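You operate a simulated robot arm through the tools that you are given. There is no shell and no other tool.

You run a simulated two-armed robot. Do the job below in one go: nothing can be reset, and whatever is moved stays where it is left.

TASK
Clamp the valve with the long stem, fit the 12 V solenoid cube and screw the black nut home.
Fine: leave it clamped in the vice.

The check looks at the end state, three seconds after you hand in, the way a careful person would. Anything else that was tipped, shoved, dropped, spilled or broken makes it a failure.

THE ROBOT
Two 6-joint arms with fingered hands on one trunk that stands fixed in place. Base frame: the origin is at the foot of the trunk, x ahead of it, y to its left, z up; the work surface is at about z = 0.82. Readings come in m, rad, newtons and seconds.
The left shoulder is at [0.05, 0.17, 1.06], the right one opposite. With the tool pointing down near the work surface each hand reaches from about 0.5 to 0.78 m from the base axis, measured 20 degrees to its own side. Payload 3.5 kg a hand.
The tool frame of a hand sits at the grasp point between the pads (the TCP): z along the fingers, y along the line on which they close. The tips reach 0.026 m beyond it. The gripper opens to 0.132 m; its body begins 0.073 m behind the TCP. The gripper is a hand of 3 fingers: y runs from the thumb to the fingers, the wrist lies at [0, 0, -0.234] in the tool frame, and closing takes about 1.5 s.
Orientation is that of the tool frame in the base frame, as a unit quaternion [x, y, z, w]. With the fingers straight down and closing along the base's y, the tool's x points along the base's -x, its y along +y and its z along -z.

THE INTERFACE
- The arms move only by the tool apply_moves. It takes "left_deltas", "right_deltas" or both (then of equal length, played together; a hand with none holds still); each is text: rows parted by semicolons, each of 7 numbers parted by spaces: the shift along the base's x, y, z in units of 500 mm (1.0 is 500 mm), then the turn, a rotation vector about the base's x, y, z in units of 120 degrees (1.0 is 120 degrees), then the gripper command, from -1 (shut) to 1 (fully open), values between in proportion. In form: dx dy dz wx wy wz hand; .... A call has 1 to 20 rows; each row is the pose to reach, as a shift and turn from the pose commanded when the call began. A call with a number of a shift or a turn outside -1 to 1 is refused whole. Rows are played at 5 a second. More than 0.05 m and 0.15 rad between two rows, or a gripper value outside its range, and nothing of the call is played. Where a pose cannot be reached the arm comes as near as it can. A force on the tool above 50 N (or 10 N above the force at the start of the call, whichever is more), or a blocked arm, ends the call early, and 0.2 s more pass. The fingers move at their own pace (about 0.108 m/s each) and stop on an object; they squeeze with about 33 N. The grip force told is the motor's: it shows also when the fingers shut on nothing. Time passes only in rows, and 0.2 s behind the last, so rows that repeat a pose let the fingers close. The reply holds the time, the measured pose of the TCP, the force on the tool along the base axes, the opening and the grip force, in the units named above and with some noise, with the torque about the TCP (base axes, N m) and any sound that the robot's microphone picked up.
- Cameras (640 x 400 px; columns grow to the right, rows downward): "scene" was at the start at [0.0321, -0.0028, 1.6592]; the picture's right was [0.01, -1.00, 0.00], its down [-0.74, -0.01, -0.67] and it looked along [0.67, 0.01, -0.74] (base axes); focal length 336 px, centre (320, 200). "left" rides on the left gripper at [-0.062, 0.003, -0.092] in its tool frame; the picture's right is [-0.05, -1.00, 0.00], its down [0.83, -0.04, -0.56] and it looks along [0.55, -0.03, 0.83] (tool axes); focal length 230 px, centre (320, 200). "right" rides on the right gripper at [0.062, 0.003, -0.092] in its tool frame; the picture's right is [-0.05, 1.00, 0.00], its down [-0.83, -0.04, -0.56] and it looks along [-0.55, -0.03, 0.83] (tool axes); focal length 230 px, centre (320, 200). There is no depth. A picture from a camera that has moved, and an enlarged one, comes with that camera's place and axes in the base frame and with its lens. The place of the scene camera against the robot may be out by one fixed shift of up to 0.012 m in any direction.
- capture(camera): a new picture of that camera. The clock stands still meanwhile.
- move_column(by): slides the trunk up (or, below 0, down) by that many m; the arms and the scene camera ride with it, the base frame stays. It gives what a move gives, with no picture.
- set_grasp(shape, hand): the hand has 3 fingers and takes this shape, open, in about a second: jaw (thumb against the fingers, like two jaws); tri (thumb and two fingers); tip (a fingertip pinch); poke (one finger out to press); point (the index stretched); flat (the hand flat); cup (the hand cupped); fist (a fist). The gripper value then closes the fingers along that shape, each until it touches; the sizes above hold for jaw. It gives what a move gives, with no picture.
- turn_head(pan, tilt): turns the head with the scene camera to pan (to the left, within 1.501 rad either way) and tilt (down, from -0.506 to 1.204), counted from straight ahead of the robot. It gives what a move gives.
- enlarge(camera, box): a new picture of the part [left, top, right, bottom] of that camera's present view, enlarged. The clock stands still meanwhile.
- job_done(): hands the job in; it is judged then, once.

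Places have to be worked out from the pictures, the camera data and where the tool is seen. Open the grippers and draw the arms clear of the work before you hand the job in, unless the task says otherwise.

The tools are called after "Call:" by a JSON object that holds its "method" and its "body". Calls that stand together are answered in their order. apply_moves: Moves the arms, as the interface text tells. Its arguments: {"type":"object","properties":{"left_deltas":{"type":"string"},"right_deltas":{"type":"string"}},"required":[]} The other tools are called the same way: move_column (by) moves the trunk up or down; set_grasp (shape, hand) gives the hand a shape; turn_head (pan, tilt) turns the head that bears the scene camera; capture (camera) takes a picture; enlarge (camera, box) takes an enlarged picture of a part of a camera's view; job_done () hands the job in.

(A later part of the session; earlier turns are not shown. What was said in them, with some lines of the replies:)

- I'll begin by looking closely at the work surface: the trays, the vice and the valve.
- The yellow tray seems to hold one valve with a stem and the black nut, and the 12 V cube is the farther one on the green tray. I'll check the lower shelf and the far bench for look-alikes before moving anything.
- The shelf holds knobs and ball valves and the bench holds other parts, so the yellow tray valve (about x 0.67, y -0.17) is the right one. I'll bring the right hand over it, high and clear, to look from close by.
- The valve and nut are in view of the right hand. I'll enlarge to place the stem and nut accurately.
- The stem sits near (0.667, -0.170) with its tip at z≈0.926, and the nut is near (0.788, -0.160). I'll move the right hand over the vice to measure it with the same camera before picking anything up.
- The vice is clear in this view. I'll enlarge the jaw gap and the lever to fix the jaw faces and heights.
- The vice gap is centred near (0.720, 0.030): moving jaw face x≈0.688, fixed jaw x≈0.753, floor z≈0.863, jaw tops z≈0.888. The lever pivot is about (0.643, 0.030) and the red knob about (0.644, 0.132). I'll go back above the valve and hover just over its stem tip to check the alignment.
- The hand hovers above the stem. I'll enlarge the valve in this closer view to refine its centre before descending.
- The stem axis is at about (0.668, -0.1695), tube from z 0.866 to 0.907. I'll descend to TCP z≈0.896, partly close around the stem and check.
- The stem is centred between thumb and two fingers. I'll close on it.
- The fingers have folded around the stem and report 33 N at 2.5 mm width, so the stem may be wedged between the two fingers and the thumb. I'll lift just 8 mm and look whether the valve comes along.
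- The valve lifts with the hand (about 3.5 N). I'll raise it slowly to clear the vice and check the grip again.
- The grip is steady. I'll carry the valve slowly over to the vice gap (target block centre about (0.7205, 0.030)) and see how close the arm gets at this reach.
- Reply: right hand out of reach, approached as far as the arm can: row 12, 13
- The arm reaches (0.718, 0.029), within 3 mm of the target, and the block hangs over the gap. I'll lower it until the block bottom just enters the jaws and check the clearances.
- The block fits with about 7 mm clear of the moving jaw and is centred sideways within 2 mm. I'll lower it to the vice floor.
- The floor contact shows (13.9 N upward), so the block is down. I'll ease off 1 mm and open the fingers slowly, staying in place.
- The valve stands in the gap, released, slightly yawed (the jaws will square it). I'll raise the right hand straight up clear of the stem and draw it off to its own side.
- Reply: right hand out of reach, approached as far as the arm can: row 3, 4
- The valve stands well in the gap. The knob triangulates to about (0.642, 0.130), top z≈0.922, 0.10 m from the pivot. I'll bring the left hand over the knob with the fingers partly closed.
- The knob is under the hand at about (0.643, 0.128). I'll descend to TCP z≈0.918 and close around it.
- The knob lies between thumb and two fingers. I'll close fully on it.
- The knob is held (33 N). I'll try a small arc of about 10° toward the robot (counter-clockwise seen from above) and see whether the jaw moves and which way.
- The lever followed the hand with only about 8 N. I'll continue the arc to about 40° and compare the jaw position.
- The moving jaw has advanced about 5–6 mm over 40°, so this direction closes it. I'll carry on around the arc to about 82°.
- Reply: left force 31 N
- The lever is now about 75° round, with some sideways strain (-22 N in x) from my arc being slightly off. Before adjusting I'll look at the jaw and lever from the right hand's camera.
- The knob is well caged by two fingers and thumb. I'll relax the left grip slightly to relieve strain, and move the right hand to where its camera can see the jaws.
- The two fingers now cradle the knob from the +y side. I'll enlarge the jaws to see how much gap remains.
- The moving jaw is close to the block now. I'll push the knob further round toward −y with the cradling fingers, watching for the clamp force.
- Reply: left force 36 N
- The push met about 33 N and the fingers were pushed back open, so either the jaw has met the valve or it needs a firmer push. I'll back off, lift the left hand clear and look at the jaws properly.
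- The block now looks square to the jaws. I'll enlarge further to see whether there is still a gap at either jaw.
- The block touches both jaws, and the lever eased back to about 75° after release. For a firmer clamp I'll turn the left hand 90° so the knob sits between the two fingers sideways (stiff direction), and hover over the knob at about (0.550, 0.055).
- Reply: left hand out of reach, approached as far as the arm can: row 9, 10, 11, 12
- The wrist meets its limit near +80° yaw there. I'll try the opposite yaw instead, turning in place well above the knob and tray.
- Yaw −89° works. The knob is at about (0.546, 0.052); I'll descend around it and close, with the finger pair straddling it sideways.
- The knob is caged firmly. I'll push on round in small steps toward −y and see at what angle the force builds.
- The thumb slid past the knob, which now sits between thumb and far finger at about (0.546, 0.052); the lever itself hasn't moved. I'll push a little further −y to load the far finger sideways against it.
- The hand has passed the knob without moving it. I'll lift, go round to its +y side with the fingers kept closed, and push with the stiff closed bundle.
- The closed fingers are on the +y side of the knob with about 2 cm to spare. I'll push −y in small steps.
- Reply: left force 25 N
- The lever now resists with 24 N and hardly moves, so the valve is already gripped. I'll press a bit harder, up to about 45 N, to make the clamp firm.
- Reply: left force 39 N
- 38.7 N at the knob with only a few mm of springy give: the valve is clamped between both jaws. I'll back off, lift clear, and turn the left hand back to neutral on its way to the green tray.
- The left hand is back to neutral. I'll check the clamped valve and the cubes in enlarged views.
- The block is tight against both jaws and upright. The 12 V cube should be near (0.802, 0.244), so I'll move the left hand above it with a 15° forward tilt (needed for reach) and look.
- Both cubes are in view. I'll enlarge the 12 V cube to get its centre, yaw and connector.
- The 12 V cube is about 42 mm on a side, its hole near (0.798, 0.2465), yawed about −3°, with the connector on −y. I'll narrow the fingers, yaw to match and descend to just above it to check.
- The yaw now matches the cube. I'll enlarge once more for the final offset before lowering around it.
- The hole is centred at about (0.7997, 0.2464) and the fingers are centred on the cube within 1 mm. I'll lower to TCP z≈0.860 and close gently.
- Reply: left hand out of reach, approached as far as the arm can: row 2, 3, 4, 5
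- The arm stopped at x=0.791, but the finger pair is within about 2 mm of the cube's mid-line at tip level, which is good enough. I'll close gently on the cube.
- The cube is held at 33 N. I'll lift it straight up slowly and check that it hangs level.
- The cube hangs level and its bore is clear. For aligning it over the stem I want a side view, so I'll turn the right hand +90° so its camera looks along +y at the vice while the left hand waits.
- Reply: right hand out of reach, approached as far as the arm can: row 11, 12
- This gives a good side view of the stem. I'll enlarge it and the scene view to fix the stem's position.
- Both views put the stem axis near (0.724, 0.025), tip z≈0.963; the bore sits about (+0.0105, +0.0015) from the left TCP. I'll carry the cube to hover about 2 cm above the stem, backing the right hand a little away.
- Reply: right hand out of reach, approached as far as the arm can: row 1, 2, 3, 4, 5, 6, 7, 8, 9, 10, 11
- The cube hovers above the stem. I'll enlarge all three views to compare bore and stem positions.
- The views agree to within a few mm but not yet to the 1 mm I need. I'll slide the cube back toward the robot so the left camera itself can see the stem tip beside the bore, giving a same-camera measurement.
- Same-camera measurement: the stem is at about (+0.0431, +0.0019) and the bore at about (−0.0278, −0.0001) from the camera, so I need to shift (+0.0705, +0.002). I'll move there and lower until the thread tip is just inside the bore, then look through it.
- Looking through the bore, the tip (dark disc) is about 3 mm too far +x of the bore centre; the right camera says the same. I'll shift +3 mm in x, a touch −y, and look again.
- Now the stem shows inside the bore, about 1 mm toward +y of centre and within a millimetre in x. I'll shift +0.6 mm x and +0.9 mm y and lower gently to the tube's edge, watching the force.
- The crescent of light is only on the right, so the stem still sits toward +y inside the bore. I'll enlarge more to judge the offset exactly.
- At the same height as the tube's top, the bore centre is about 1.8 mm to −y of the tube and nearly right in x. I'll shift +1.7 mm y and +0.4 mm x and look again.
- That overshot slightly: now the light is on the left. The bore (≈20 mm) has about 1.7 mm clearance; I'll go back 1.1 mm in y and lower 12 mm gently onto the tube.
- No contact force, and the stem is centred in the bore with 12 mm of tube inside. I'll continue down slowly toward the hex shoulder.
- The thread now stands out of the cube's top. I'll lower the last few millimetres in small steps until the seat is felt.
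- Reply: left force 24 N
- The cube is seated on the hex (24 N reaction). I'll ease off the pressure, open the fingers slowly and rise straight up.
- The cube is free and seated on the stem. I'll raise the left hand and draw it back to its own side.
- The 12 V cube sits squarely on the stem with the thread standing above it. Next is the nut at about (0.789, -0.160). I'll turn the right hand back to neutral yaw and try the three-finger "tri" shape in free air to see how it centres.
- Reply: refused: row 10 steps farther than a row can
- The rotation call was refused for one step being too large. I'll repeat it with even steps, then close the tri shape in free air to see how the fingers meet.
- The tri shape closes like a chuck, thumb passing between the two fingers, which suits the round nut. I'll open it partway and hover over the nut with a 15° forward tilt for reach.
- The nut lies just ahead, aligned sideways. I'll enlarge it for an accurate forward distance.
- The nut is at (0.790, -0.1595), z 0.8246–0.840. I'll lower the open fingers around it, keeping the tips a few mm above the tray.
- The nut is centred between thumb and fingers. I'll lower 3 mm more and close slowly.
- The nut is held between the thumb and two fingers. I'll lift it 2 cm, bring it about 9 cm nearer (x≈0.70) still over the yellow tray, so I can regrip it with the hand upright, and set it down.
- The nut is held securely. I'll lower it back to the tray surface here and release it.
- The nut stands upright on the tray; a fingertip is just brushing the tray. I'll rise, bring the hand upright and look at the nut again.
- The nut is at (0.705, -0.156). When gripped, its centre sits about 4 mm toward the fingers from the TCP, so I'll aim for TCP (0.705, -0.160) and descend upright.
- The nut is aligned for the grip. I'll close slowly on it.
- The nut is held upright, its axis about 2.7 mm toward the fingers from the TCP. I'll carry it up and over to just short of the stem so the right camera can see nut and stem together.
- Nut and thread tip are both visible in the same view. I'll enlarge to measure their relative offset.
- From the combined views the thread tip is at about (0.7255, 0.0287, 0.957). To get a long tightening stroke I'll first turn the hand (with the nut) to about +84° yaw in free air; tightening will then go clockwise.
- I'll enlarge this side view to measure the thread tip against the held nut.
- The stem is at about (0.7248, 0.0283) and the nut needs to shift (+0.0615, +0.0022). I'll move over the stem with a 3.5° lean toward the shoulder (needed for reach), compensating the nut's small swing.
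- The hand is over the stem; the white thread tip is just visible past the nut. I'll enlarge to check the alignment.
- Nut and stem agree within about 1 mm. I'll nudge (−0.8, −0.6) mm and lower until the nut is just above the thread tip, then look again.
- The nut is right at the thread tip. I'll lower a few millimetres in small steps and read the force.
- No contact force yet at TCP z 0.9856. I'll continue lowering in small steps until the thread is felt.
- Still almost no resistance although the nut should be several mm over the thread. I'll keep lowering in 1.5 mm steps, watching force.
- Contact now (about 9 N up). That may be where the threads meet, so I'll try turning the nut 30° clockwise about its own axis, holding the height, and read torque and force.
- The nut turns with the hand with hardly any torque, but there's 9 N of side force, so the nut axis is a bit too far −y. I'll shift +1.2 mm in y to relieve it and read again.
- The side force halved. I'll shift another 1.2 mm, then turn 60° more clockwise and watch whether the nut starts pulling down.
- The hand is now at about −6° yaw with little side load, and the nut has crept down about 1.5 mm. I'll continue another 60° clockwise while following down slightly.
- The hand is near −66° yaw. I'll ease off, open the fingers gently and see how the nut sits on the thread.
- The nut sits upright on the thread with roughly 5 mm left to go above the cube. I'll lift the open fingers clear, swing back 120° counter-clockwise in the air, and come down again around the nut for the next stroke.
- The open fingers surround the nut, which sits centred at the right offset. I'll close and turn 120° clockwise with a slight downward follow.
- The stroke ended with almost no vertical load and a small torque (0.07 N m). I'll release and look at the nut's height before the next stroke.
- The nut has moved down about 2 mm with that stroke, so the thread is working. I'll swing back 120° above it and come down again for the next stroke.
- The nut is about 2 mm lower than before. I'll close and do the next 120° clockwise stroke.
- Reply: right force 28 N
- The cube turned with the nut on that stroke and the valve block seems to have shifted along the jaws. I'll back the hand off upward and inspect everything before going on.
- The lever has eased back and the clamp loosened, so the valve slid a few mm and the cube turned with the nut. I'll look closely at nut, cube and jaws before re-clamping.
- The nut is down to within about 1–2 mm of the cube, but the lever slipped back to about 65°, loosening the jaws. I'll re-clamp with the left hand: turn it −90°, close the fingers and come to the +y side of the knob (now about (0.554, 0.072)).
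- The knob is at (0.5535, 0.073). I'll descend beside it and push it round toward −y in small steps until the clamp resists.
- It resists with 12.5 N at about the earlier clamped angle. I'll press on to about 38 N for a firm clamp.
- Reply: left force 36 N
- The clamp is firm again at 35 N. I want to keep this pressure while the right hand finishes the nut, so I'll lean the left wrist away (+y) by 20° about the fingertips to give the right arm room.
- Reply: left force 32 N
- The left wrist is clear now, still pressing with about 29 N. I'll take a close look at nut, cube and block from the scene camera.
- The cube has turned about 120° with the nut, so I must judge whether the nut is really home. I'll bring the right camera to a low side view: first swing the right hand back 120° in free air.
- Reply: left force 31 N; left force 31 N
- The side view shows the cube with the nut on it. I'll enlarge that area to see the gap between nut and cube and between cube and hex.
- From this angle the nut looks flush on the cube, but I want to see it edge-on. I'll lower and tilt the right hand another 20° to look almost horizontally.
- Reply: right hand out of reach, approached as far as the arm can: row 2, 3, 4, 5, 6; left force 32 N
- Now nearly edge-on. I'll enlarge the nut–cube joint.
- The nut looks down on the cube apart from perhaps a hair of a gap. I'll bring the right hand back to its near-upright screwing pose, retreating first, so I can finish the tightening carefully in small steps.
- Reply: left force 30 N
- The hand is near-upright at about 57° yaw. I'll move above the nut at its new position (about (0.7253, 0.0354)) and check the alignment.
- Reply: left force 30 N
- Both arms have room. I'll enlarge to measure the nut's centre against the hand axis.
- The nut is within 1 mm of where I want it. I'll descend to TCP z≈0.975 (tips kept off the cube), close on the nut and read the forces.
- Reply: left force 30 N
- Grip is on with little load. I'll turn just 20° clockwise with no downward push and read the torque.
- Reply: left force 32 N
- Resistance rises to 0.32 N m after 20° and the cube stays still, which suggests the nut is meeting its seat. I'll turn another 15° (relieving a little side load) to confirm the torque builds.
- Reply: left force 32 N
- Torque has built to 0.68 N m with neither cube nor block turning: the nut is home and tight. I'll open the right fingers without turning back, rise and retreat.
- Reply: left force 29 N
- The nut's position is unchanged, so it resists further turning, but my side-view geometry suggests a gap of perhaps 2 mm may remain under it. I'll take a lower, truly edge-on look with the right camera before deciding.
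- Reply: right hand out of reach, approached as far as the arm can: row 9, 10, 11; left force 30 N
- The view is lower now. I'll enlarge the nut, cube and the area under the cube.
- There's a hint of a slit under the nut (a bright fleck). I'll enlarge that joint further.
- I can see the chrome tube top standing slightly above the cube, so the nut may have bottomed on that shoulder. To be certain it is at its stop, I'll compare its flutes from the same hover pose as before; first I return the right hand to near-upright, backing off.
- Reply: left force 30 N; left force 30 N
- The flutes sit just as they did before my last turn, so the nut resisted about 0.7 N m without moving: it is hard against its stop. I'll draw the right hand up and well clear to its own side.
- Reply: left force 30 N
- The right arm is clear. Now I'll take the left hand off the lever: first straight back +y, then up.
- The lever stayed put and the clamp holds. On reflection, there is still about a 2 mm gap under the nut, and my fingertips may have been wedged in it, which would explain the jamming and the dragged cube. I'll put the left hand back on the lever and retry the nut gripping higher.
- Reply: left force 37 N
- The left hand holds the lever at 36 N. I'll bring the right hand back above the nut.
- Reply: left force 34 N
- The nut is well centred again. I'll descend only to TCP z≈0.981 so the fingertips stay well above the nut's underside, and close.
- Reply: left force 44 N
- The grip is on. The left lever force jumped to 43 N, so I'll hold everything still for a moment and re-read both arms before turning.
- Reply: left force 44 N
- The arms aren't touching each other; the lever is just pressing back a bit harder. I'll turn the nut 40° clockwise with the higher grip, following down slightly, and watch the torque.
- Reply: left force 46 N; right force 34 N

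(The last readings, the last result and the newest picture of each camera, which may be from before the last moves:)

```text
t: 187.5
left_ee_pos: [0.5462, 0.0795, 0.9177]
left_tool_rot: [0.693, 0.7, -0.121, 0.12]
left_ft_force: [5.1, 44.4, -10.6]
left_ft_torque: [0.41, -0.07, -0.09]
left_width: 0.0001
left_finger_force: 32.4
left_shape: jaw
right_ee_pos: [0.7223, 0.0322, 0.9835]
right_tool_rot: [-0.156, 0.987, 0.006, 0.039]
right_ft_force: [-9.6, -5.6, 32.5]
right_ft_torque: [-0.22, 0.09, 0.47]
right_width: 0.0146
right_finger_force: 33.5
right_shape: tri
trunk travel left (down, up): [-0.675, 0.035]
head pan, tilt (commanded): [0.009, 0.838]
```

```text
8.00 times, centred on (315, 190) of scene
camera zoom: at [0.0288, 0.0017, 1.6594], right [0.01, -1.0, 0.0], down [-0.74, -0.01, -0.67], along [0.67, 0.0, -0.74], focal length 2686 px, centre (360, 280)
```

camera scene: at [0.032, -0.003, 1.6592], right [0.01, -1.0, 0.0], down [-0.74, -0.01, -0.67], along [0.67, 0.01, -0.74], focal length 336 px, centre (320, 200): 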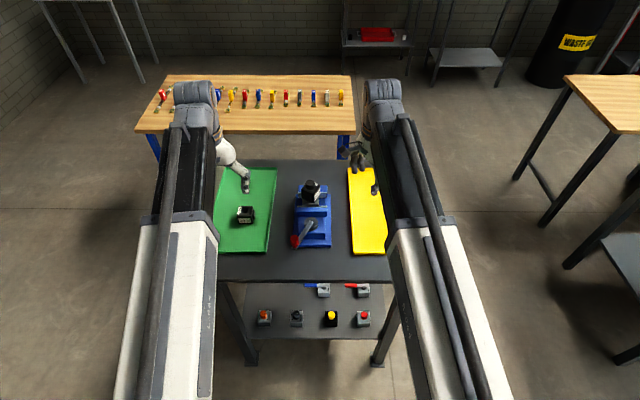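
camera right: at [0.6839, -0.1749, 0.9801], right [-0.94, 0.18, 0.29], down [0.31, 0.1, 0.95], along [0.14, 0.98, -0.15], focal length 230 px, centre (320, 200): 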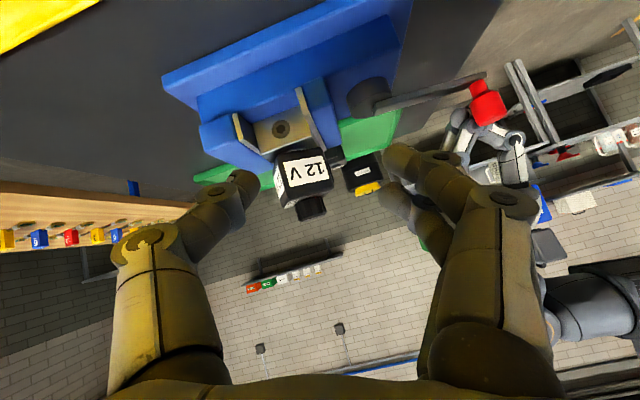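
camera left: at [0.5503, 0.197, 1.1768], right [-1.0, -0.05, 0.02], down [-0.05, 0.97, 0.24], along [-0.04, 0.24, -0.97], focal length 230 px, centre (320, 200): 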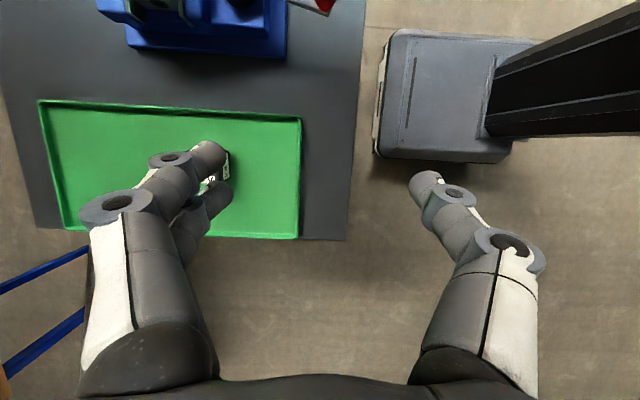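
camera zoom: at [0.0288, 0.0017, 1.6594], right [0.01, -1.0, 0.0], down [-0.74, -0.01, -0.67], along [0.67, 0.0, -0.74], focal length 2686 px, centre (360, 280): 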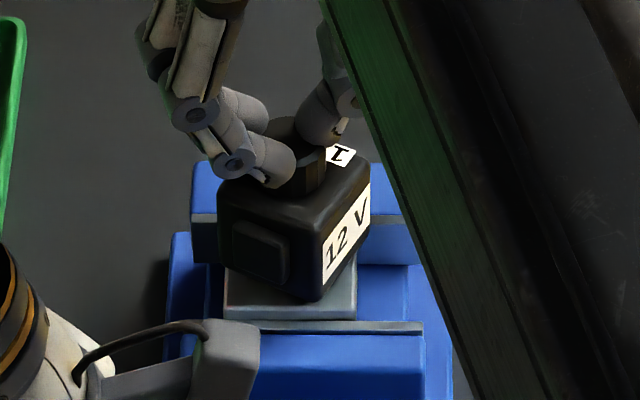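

The fingers slid up over the nut's top instead of turning it (32 N up, 0.47 N m), so the nut really is held hard. I'll open, re-seat the grip slightly lower, and test the other way: a small counter-clockwise turn to tell a proper stop from a jam.

Call:
{"method": "apply_moves", "body": {"right_deltas": "0 0 0 0 0 0 -0.6; 0 0 0 0 0 0 -0.2; 0 0 0.004 0 0 0 0; -0.002 -0.0008 0.004 0 0 0 0; -0.002 -0.0008 -0.004 0 0 0 0; -0.002 -0.0008 -0.009 0 0 0 0; -0.002 -0.0008 -0.009 0 0 0 -0.4; -0.002 -0.0008 -0.009 0 0 0 -0.65; -0.002 -0.0008 -0.009 0 0 0 -0.9; -0.002 -0.0008 -0.009 0 0 0 -1; -0.002 -0.0008 -0.009 0 0 0 -1; -0.002 -0.0008 -0.009 0 0 0 -1"}}

Call:
{"method": "enlarge", "body": {"camera": "right", "box": [250, 110, 400, 240]}}

Call:
{"method": "enlarge", "body": {"camera": "scene", "box": [290, 165, 340, 215]}}

```text
t: 190.1
left_ee_pos: [0.5475, 0.0778, 0.9173]
left_tool_rot: [0.694, 0.699, -0.123, 0.119]
left_ft_force: [-1.5, 32.5, -5.8]
left_ft_torque: [0.24, 0.0, -0.17]
left_width: 0.0
left_finger_force: 32.9
left_shape: jaw
right_ee_pos: [0.7226, 0.0318, 0.9752]
right_tool_rot: [-0.157, 0.987, 0.007, 0.039]
right_ft_force: [-1.3, 2.4, -0.8]
right_ft_torque: [0.07, 0.07, 0.06]
right_width: 0.0144
right_finger_force: 32.9
right_shape: tri
trunk travel left (down, up): [-0.675, 0.035]
head pan, tilt (commanded): [0.009, 0.838]
```

```text
3.08 times, centred on (325, 175) of right
camera zoom: at [0.6569, 0.0138, 1.0639], right [-0.26, 0.97, 0.01], down [0.76, 0.2, 0.62], along [0.6, 0.17, -0.79], focal length 708 px, centre (305, 277)
```

zoom: 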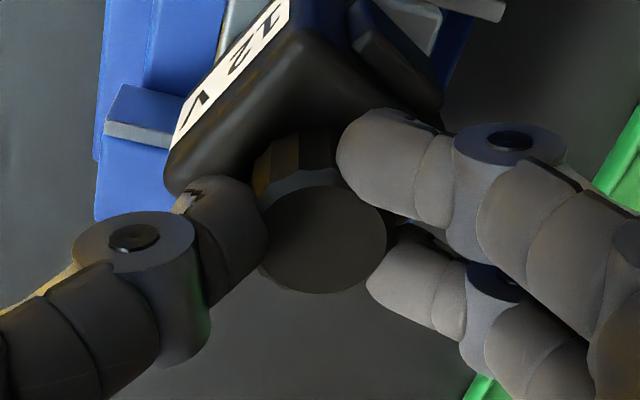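

```text
8.00 times, centred on (315, 190) of scene
camera zoom: at [0.0324, 0.0012, 1.6591], right [0.01, -1.0, 0.0], down [-0.74, -0.01, -0.67], along [0.67, 0.0, -0.74], focal length 2686 px, centre (360, 280)
```

zoom: 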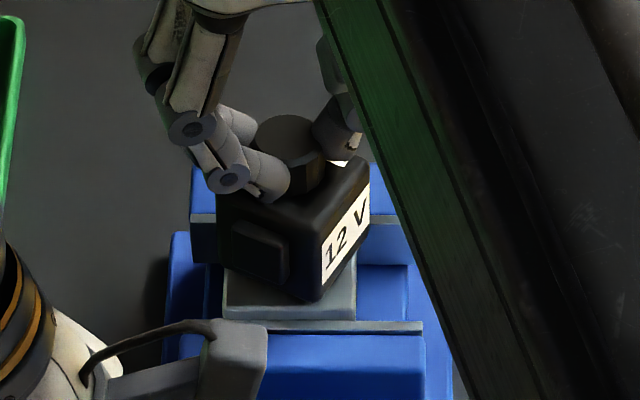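

Good grip with low forces. Now a 24° counter-clockwise test turn, reading the torque.

Call:
{"method": "apply_moves", "body": {"right_deltas": "0.0008 0 0.0002 -0.0046 -0.0018 0.0665 -1; 0.0016 0 0.0004 -0.0093 -0.0036 0.1329 -1; 0.0024 0.0002 0.0006 -0.0139 -0.0054 0.1994 -1; 0.0024 0.0002 0.0006 -0.0139 -0.0054 0.1994 -1"}}

Call:
{"method": "enlarge", "body": {"camera": "right", "box": [250, 110, 400, 240]}}

Call:
{"method": "enlarge", "body": {"camera": "scene", "box": [290, 165, 340, 215]}}

```text
t: 191.1
left_ee_pos: [0.5479, 0.0785, 0.9172]
left_tool_rot: [0.694, 0.7, -0.122, 0.119]
left_ft_force: [-1.0, 33.0, -6.6]
left_ft_torque: [0.25, -0.06, -0.2]
left_width: 0.0
left_finger_force: 32.7
left_shape: jaw
right_ee_pos: [0.7248, 0.0319, 0.9762]
right_tool_rot: [-0.359, 0.933, 0.0, 0.039]
right_ft_force: [-1.5, 0.7, -0.9]
right_ft_torque: [0.14, 0.16, 0.0]
right_width: 0.0143
right_finger_force: 32.6
right_shape: tri
trunk travel left (down, up): [-0.675, 0.035]
head pan, tilt (commanded): [0.009, 0.838]
```

```text
3.08 times, centred on (325, 175) of right
camera zoom: at [0.6698, -0.0095, 1.0647], right [-0.63, 0.78, -0.02], down [0.6, 0.51, 0.61], along [0.49, 0.37, -0.79], focal length 708 px, centre (305, 277)
```

zoom: 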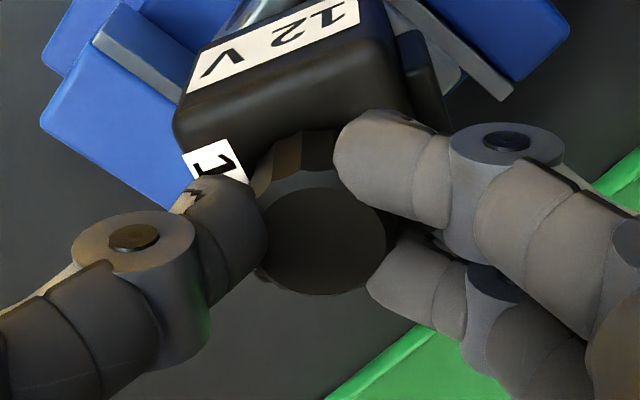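

```text
8.00 times, centred on (315, 190) of scene
camera zoom: at [0.0324, 0.0011, 1.6591], right [0.01, -1.0, 0.0], down [-0.74, -0.01, -0.67], along [0.67, 0.0, -0.74], focal length 2686 px, centre (360, 280)
```

zoom: 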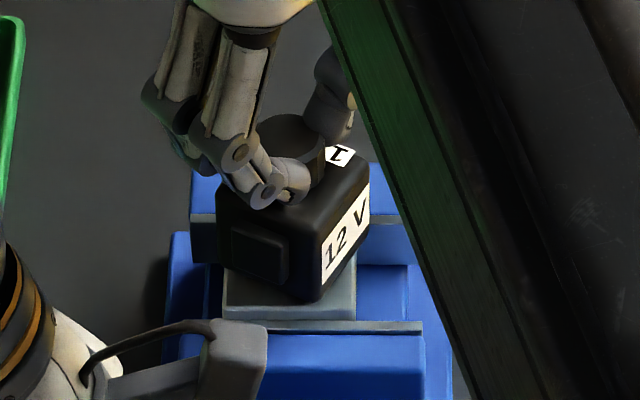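

Counter-clockwise it turns freely with zero torque. Now back clockwise in stages to find where it stops.

Call:
{"method": "apply_moves", "body": {"right_deltas": "-0.0008 0 -0.0002 0.0046 0.0018 -0.0665 -1; -0.0016 0 -0.0004 0.0093 0.0036 -0.1329 -1; -0.0024 -0.0002 -0.0006 0.0139 0.0054 -0.1994 -1; -0.0024 -0.0002 -0.0006 0.0139 0.0054 -0.1994 -1"}}

Call:
{"method": "apply_moves", "body": {"right_deltas": "-0.0008 0 -0.0002 0.0031 0.0012 -0.0443 -1; -0.0014 0.0004 -0.0004 0.0062 0.0024 -0.0886 -1; -0.0014 0.0004 -0.0004 0.0062 0.0024 -0.0886 -1"}}

Call:
{"method": "enlarge", "body": {"camera": "right", "box": [250, 110, 400, 240]}}

```text
t: 192.1
left_ee_pos: [0.5465, 0.0775, 0.9173]
left_tool_rot: [0.694, 0.699, -0.123, 0.119]
left_ft_force: [-0.7, 31.6, -7.6]
left_ft_torque: [0.25, -0.02, -0.14]
left_width: 0.0
left_finger_force: 32.9
left_shape: jaw
right_ee_pos: [0.7229, 0.0317, 0.9757]
right_tool_rot: [-0.157, 0.987, 0.007, 0.038]
right_ft_force: [-5.3, 1.4, -2.2]
right_ft_torque: [0.01, 0.16, 0.13]
right_width: 0.0142
right_finger_force: 32.7
right_shape: tri
trunk travel left (down, up): [-0.675, 0.035]
head pan, tilt (commanded): [0.009, 0.838]
```

```text
t: 192.9
left_ee_pos: [0.5465, 0.0764, 0.918]
left_tool_rot: [0.694, 0.7, -0.123, 0.12]
left_ft_force: [-0.4, 32.7, -7.8]
left_ft_torque: [0.29, -0.02, -0.13]
left_width: 0.0
left_finger_force: 32.8
left_shape: jaw
right_ee_pos: [0.7214, 0.0323, 0.9761]
right_tool_rot: [-0.064, 0.997, 0.01, 0.036]
right_ft_force: [-11.7, -1.4, -3.3]
right_ft_torque: [-0.04, 0.52, 0.74]
right_width: 0.0141
right_finger_force: 32.8
right_shape: tri
trunk travel left (down, up): [-0.675, 0.035]
head pan, tilt (commanded): [0.009, 0.838]
```

```text
3.08 times, centred on (325, 175) of right
camera zoom: at [0.6534, 0.0249, 1.0642], right [-0.08, 1.0, 0.02], down [0.79, 0.05, 0.62], along [0.61, 0.06, -0.79], focal length 708 px, centre (305, 277)
```

zoom: 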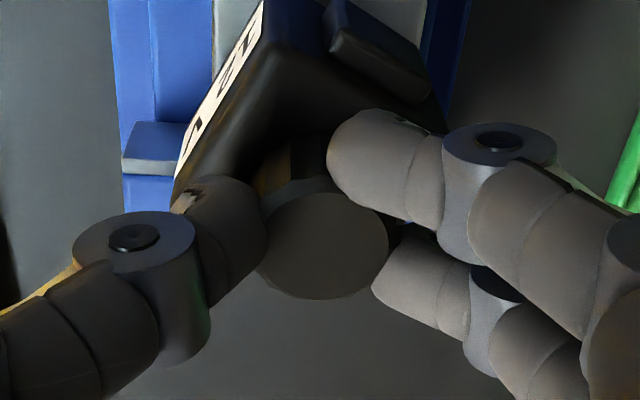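

The clockwise stop is sharp and repeatable (0.13 → 0.74 N m within 11°, free the other way), independent of my grip height: the nut is at its end stop, fully home. I'll release it here and withdraw the right hand for good.

Call:
{"method": "apply_moves", "body": {"right_deltas": "0 0 0 0 0 0 -0.8; 0 0 0 0 0 0 -0.5; 0 0 0 0 0 0 -0.1; 0 0 0 0 0 0 0; 0 0 0.04 0 0 0 0; 0 0 0.09 0 0 0 0.2; 0 0 0.14 0 0 0 0.4; -0.03 -0.07 0.18 0 0 0 0.5; -0.07 -0.16 0.2 0 0 0 0.5; -0.11 -0.25 0.22 0 0 0 0.5; -0.15 -0.34 0.22 0 0 0 0.5; -0.19 -0.43 0.22 0 0 0 0.5; -0.22 -0.52 0.22 0 0 0 0.5"}}

Call:
{"method": "enlarge", "body": {"camera": "scene", "box": [300, 172, 330, 208]}}

```text
refused: row 9 steps farther than a row can; nothing moved
```

```text
11.11 times, centred on (315, 190) of scene
camera zoom: at [0.0316, 0.0011, 1.6591], right [0.01, -1.0, 0.0], down [-0.74, -0.01, -0.67], along [0.67, 0.0, -0.74], focal length 3730 px, centre (376, 311)
```

zoom: 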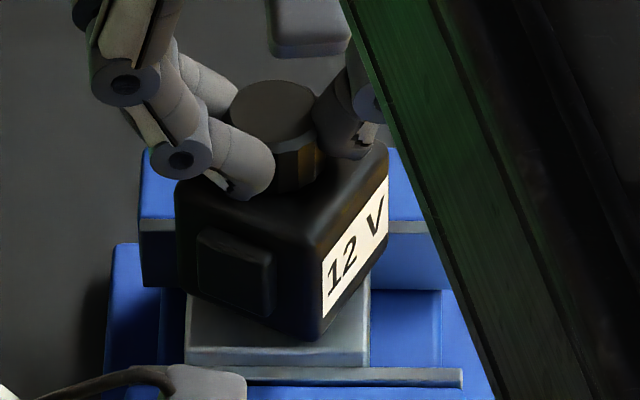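

One row step was too large, so nothing moved. I'll repeat the release and withdrawal with smaller steps.

Call:
{"method": "apply_moves", "body": {"right_deltas": "0 0 0 0 0 0 -0.8; 0 0 0 0 0 0 -0.5; 0 0 0 0 0 0 -0.1; 0 0 0 0 0 0 0; 0 0 0.04 0 0 0 0; 0 0 0.09 0 0 0 0.2; 0 0 0.14 0 0 0 0.4; -0.02 -0.05 0.18 0 0 0 0.5; -0.05 -0.12 0.2 0 0 0 0.5; -0.08 -0.2 0.22 0 0 0 0.5; -0.11 -0.28 0.22 0 0 0 0.5; -0.14 -0.36 0.22 0 0 0 0.5; -0.17 -0.44 0.22 0 0 0 0.5; -0.2 -0.52 0.22 0 0 0 0.5"}}

Call:
{"method": "enlarge", "body": {"camera": "scene", "box": [300, 172, 330, 208]}}

Call:
{"method": "enlarge", "body": {"camera": "scene", "box": [270, 160, 370, 260]}}

```text
t: 195.9
left_ee_pos: [0.5462, 0.0766, 0.9164]
left_tool_rot: [0.693, 0.7, -0.122, 0.119]
left_ft_force: [-2.2, 31.1, -5.6]
left_ft_torque: [0.24, -0.01, -0.16]
left_width: 0.0001
left_finger_force: 32.7
left_shape: jaw
right_ee_pos: [0.6218, -0.2287, 1.0864]
right_tool_rot: [-0.065, 0.997, 0.01, 0.037]
right_ft_force: [-1.0, 0.2, 0.3]
right_ft_torque: [0.01, 0.03, 0.01]
right_width: 0.0987
right_finger_force: 0.1
right_shape: tri
trunk travel left (down, up): [-0.675, 0.035]
head pan, tilt (commanded): [0.009, 0.838]
```

```text
11.11 times, centred on (315, 190) of scene
camera zoom: at [0.0324, 0.0009, 1.6592], right [0.01, -1.0, 0.0], down [-0.74, -0.01, -0.67], along [0.67, 0.0, -0.74], focal length 3730 px, centre (376, 311)
```

zoom: 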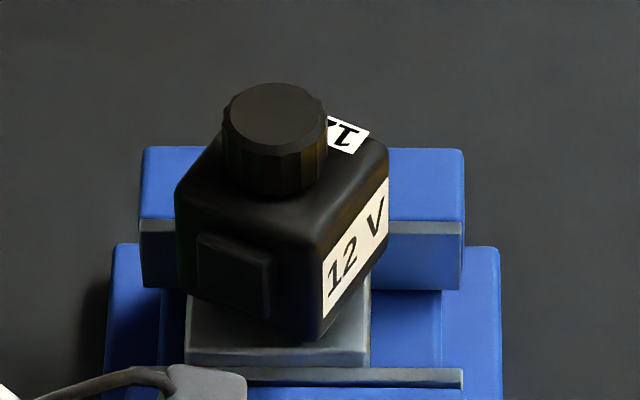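

```text
4.00 times, centred on (320, 210) of scene
camera zoom: at [0.0324, 0.0009, 1.6592], right [0.01, -1.0, 0.0], down [-0.74, -0.01, -0.67], along [0.67, 0.0, -0.74], focal length 1343 px, centre (320, 160)
```

zoom: 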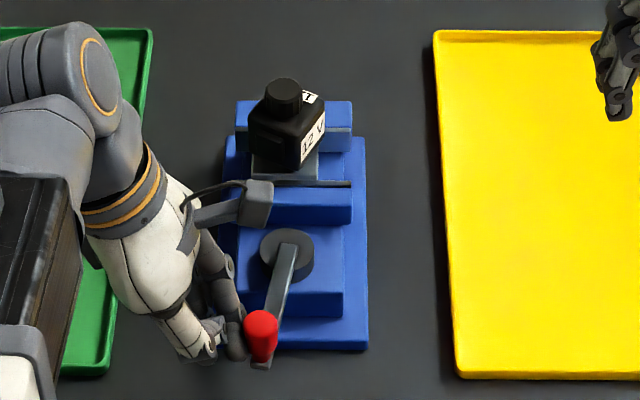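

The nut sits exactly at its stop height and block, cube and jaws are steady. Now I'll take the left hand off the lever the same way as before, back and up, opening the fingers.

Call:
{"method": "apply_moves", "body": {"left_deltas": "0 0.01 0 0 0 0 -1; 0 0.03 0 0 0 0 -1; 0 0.06 0.01 0 0 0 -1; 0 0.08 0.06 0 0 0 -0.5; 0 0.1 0.12 0 0 0 0; 0 0.14 0.18 0 0 0 0.3; 0 0.2 0.24 0 0 0 0.5; 0 0.26 0.28 0 0 0 0.5; 0 0.32 0.32 0 0 0 0.5; 0 0.36 0.34 0 0 0 0.5"}}

Call:
{"method": "enlarge", "body": {"camera": "scene", "box": [280, 165, 350, 250]}}

Call:
{"method": "capture", "body": {"camera": "scene"}}

Call:
{"method": "capture", "body": {"camera": "right"}}

```text
t: 198.1
left_ee_pos: [0.5459, 0.2535, 1.0885]
left_tool_rot: [0.694, 0.699, -0.125, 0.121]
left_ft_force: [-0.7, 0.3, 0.3]
left_ft_torque: [0.03, 0.01, -0.01]
left_width: 0.0988
left_finger_force: 0.0
left_shape: jaw
right_ee_pos: [0.6226, -0.2305, 1.0871]
right_tool_rot: [-0.065, 0.997, 0.011, 0.037]
right_ft_force: [-0.5, 0.2, 0.2]
right_ft_torque: [0.01, 0.04, 0.0]
right_width: 0.0989
right_finger_force: 0.0
right_shape: tri
trunk travel left (down, up): [-0.675, 0.035]
head pan, tilt (commanded): [0.009, 0.838]
```

```text
4.71 times, centred on (315, 208) of scene
camera zoom: at [0.032, -0.0026, 1.6592], right [0.01, -1.0, 0.0], down [-0.74, -0.01, -0.67], along [0.67, 0.01, -0.74], focal length 1580 px, centre (344, 165)
```

zoom: 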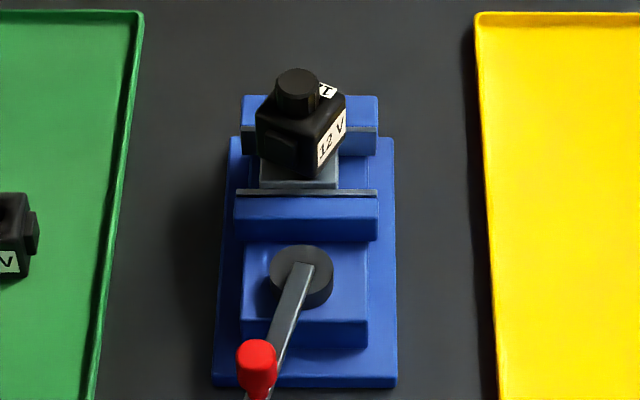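

```text
taken
camera scene: at [0.032, -0.0026, 1.6592], right [0.01, -1.0, 0.0], down [-0.74, -0.01, -0.67], along [0.67, 0.01, -0.74], focal length 336 px, centre (320, 200)
```

scene: 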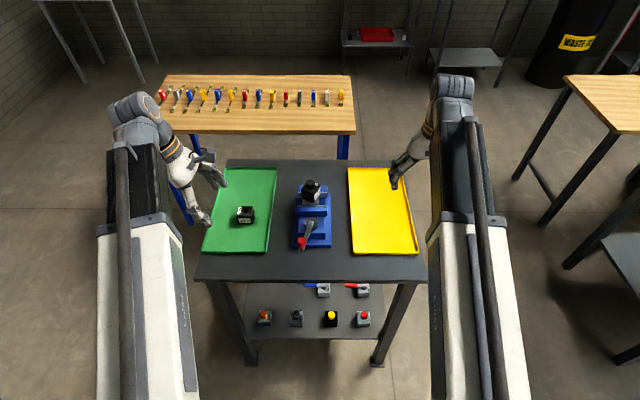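

```text
taken
camera right: at [0.554, -0.2371, 1.1747], right [-0.08, 1.0, 0.02], down [0.79, 0.05, 0.62], along [0.61, 0.06, -0.79], focal length 230 px, centre (320, 200)
```

right: 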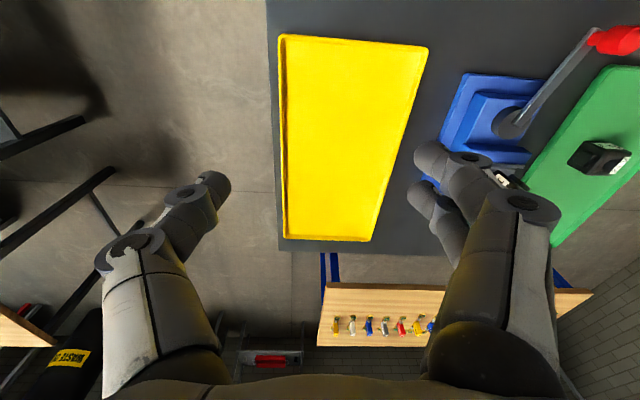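

The clamp, cube and nut are steady with both hands off. Before handing in I want one truly horizontal look at the joint under the nut, so I'll lower the trunk slightly to let the right camera get down to that height.

Call:
{"method": "move_column", "body": {"by": -0.035}}

```text
t: 198.9
left_ee_pos: [0.5465, 0.2538, 1.0534]
left_tool_rot: [0.694, 0.699, -0.124, 0.121]
left_ft_force: [-0.5, -0.9, 0.5]
left_ft_torque: [0.0, 0.04, 0.0]
left_width: 0.0987
left_finger_force: 0.0
left_shape: jaw
right_ee_pos: [0.622, -0.2304, 1.0515]
right_tool_rot: [-0.064, 0.997, 0.011, 0.037]
right_ft_force: [-0.8, 0.1, -0.6]
right_ft_torque: [0.0, 0.03, -0.01]
right_width: 0.0988
right_finger_force: 0.0
right_shape: tri
trunk travel left (down, up): [-0.64, 0.07]
head pan, tilt (commanded): [0.009, 0.838]
```

Trunk is down 35 mm. I'll bring the right camera into the same side pose, now about 3 cm lower.

Call:
{"method": "apply_moves", "body": {"right_deltas": "0.0156 0 -0.024 0.035 -0.0192 0.0533 0.3; 0.0312 0 -0.048 0.0699 -0.0384 0.1065 0.1; 0.0468 0.01 -0.072 0.1049 -0.0576 0.1598 0; 0.0624 0.03 -0.096 0.1399 -0.0768 0.213 0; 0.078 0.06 -0.12 0.1749 -0.0961 0.2663 0; 0.0936 0.09 -0.145 0.2098 -0.1153 0.3196 0; 0.1092 0.12 -0.169 0.2448 -0.1345 0.3728 0; 0.1248 0.15 -0.193 0.2798 -0.1537 0.4261 0; 0.1404 0.18 -0.217 0.3147 -0.1729 0.4793 0; 0.156 0.21 -0.241 0.3497 -0.1921 0.5326 0; 0.156 0.25 -0.241 0.3497 -0.1921 0.5326 0; 0.156 0.29 -0.241 0.3497 -0.1921 0.5326 0; 0.156 0.3248 -0.241 0.3497 -0.1921 0.5326 0; 0.156 0.3248 -0.241 0.3497 -0.1921 0.5326 0"}}

Call:
{"method": "capture", "body": {"camera": "right"}}

```text
t: 201.9
left_ee_pos: [0.5452, 0.2521, 1.0527]
left_tool_rot: [0.694, 0.699, -0.124, 0.121]
left_ft_force: [0.2, 0.0, -0.7]
left_ft_torque: [-0.04, -0.02, -0.02]
left_width: 0.0989
left_finger_force: 0.1
left_shape: jaw
right_ee_pos: [0.701, -0.067, 0.9308]
right_tool_rot: [-0.551, 0.721, 0.352, 0.23]
right_ft_force: [-0.1, 1.0, -0.1]
right_ft_torque: [-0.04, -0.01, 0.01]
right_width: 0.0664
right_finger_force: 0.1
right_shape: tri
right hand out of reach, approached as far as the arm can: row 10, 11
trunk travel left (down, up): [-0.64, 0.07]
head pan, tilt (commanded): [0.009, 0.838]
```

```text
taken
camera right: at [0.6843, -0.1758, 0.9482], right [-0.94, 0.18, 0.29], down [0.31, 0.1, 0.94], along [0.14, 0.98, -0.15], focal length 230 px, centre (320, 200)
```

right: 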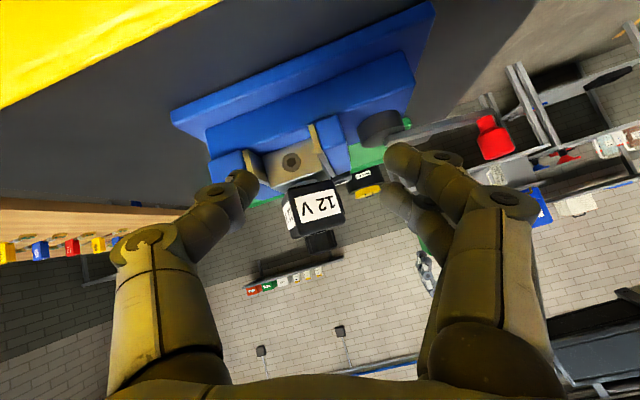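

The camera is now almost level with the nut's underside. I'll enlarge the joint.

Call:
{"method": "enlarge", "body": {"camera": "right", "box": [298, 220, 346, 256]}}

Call:
{"method": "enlarge", "body": {"camera": "right", "box": [270, 140, 360, 260]}}

```text
11.11 times, centred on (322, 238) of right
camera zoom: at [0.6843, -0.1758, 0.9482], right [-0.94, 0.18, 0.29], down [0.31, 0.1, 0.94], along [0.14, 0.98, -0.15], focal length 2556 px, centre (298, -222)
```

zoom: 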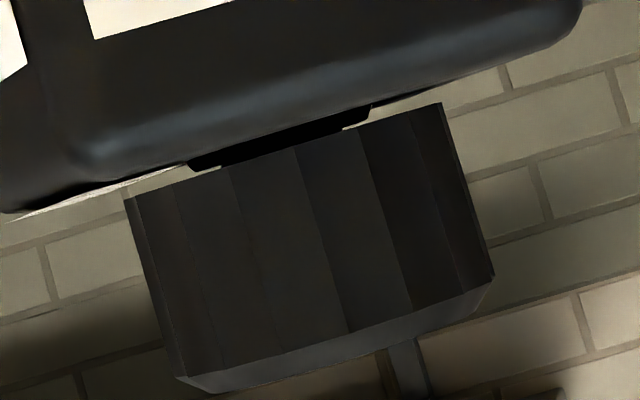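

```text
3.33 times, centred on (315, 200) of right
camera zoom: at [0.6843, -0.1758, 0.9482], right [-0.94, 0.18, 0.29], down [0.31, 0.1, 0.94], along [0.14, 0.98, -0.15], focal length 767 px, centre (337, 200)
```

zoom: 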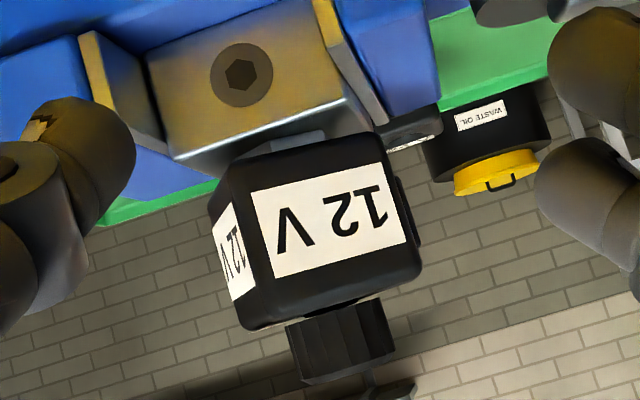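

The edge-on view settles it: the nut sits level, right down on the dark chamfered collar at the foot of the thread, so it can go no further; the collar just stands about 2 mm proud of the cube. The nut is home. I'll withdraw the right hand and turn it back to neutral.

Call:
{"method": "apply_moves", "body": {"right_deltas": "0 -0.07 0.02 0 0 0 0; -0.01 -0.14 0.04 0 0 0 0; -0.03 -0.2 0.07 -0.035 0.0192 -0.0533 0; -0.05 -0.25 0.1 -0.0699 0.0384 -0.1065 0.2; -0.07 -0.28 0.13 -0.1049 0.0576 -0.1598 0.4; -0.09 -0.3 0.16 -0.1399 0.0768 -0.213 0.5; -0.11 -0.32 0.18 -0.1749 0.0961 -0.2663 0.5; -0.13 -0.34 0.2 -0.2098 0.1153 -0.3196 0.5; -0.15 -0.35 0.22 -0.2448 0.1345 -0.3728 0.5; -0.17 -0.36 0.24 -0.2798 0.1537 -0.4261 0.5; -0.19 -0.366 0.26 -0.3147 0.1729 -0.4793 0.5; -0.202 -0.366 0.26 -0.3497 0.1921 -0.5326 0.5; -0.202 -0.366 0.26 -0.3497 0.1921 -0.5326 0.5"}}

Call:
{"method": "move_column", "body": {"by": 0.035}}

Call:
{"method": "capture", "body": {"camera": "scene"}}

Call:
{"method": "enlarge", "body": {"camera": "scene", "box": [280, 165, 350, 250]}}

```text
t: 204.7
left_ee_pos: [0.548, 0.2529, 1.0528]
left_tool_rot: [0.693, 0.699, -0.124, 0.121]
left_ft_force: [0.4, -0.2, -1.1]
left_ft_torque: [0.0, 0.0, 0.01]
left_width: 0.0989
left_finger_force: 0.1
left_shape: jaw
right_ee_pos: [0.6, -0.2509, 1.0608]
right_tool_rot: [-0.063, 0.997, 0.011, 0.038]
right_ft_force: [-0.5, 0.2, -0.3]
right_ft_torque: [0.04, -0.01, -0.01]
right_width: 0.0987
right_finger_force: 0.0
right_shape: tri
right hand out of reach, approached as far as the arm can: row 1, 2
trunk travel left (down, up): [-0.64, 0.07]
head pan, tilt (commanded): [0.009, 0.838]
```

```text
t: 205.5
left_ee_pos: [0.5466, 0.2526, 1.0874]
left_tool_rot: [0.694, 0.699, -0.125, 0.121]
left_ft_force: [0.4, 1.0, 0.5]
left_ft_torque: [0.02, 0.02, -0.02]
left_width: 0.0989
left_finger_force: 0.0
left_shape: jaw
right_ee_pos: [0.5992, -0.2515, 1.0967]
right_tool_rot: [-0.065, 0.997, 0.011, 0.038]
right_ft_force: [0.2, -0.6, 0.0]
right_ft_torque: [0.01, 0.01, 0.03]
right_width: 0.0987
right_finger_force: 0.0
right_shape: tri
trunk travel left (down, up): [-0.675, 0.035]
head pan, tilt (commanded): [0.009, 0.838]
```

```text
taken
camera scene: at [0.0322, -0.0028, 1.6592], right [0.01, -1.0, 0.0], down [-0.74, -0.01, -0.67], along [0.67, 0.01, -0.74], focal length 336 px, centre (320, 200)
```

scene: 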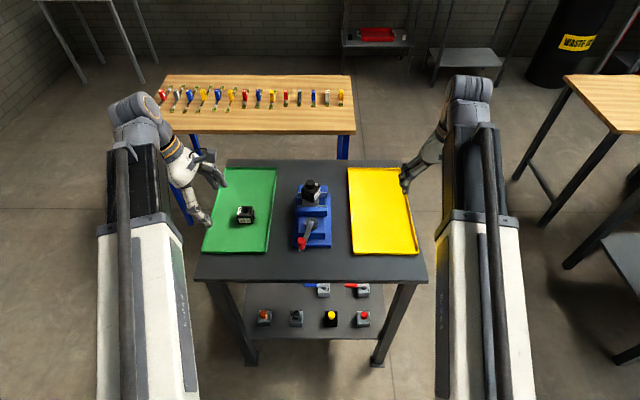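

```text
4.71 times, centred on (315, 208) of scene
camera zoom: at [0.0322, -0.0028, 1.6592], right [0.01, -1.0, 0.0], down [-0.74, -0.01, -0.67], along [0.67, 0.01, -0.74], focal length 1580 px, centre (344, 165)
```

zoom: 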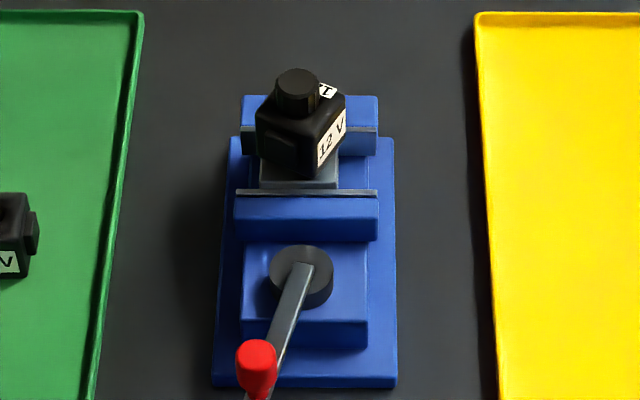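

The valve is clamped between both jaws, the 12 V cube is on its stem, and the nut is tight on its stop. The 24 V cube and everything else are untouched, and both hands are open and clear, so I'm handing the job in.

Call:
{"method": "job_done", "body": {}}

```text
The job is handed in.
```

I clamped the valve, fitted the 12 V cube and screwed the nut to its stop, then handed the job in. One gap remains: about 2 mm shows between the nut and the top of the cube.

- **Valve:** It stands upright between both jaws. The lever stayed where I left it when I let go. The block sits about 7 mm off the vice's centre, because it slid when the clamp slipped during one nut turn. I re-clamped it there, still fully inside the jaws.
- **12 V cube:** It is seated on the hex at the foot of the stem. It is turned about 120° from how I first placed it, because my fingertips dragged it round. The 24 V cube was not touched.
- **Black nut:** It stopped sharply at about 0.7 N m and would not turn further clockwise. The last close view shows it resting on the collar at the foot of the thread. The collar stands slightly above the cube, so the nut does not press on the cube and the cube may have a little vertical play.

Both hands are open and clear of the work. In the last scene view nothing else on the bench, trays or shelf had moved.
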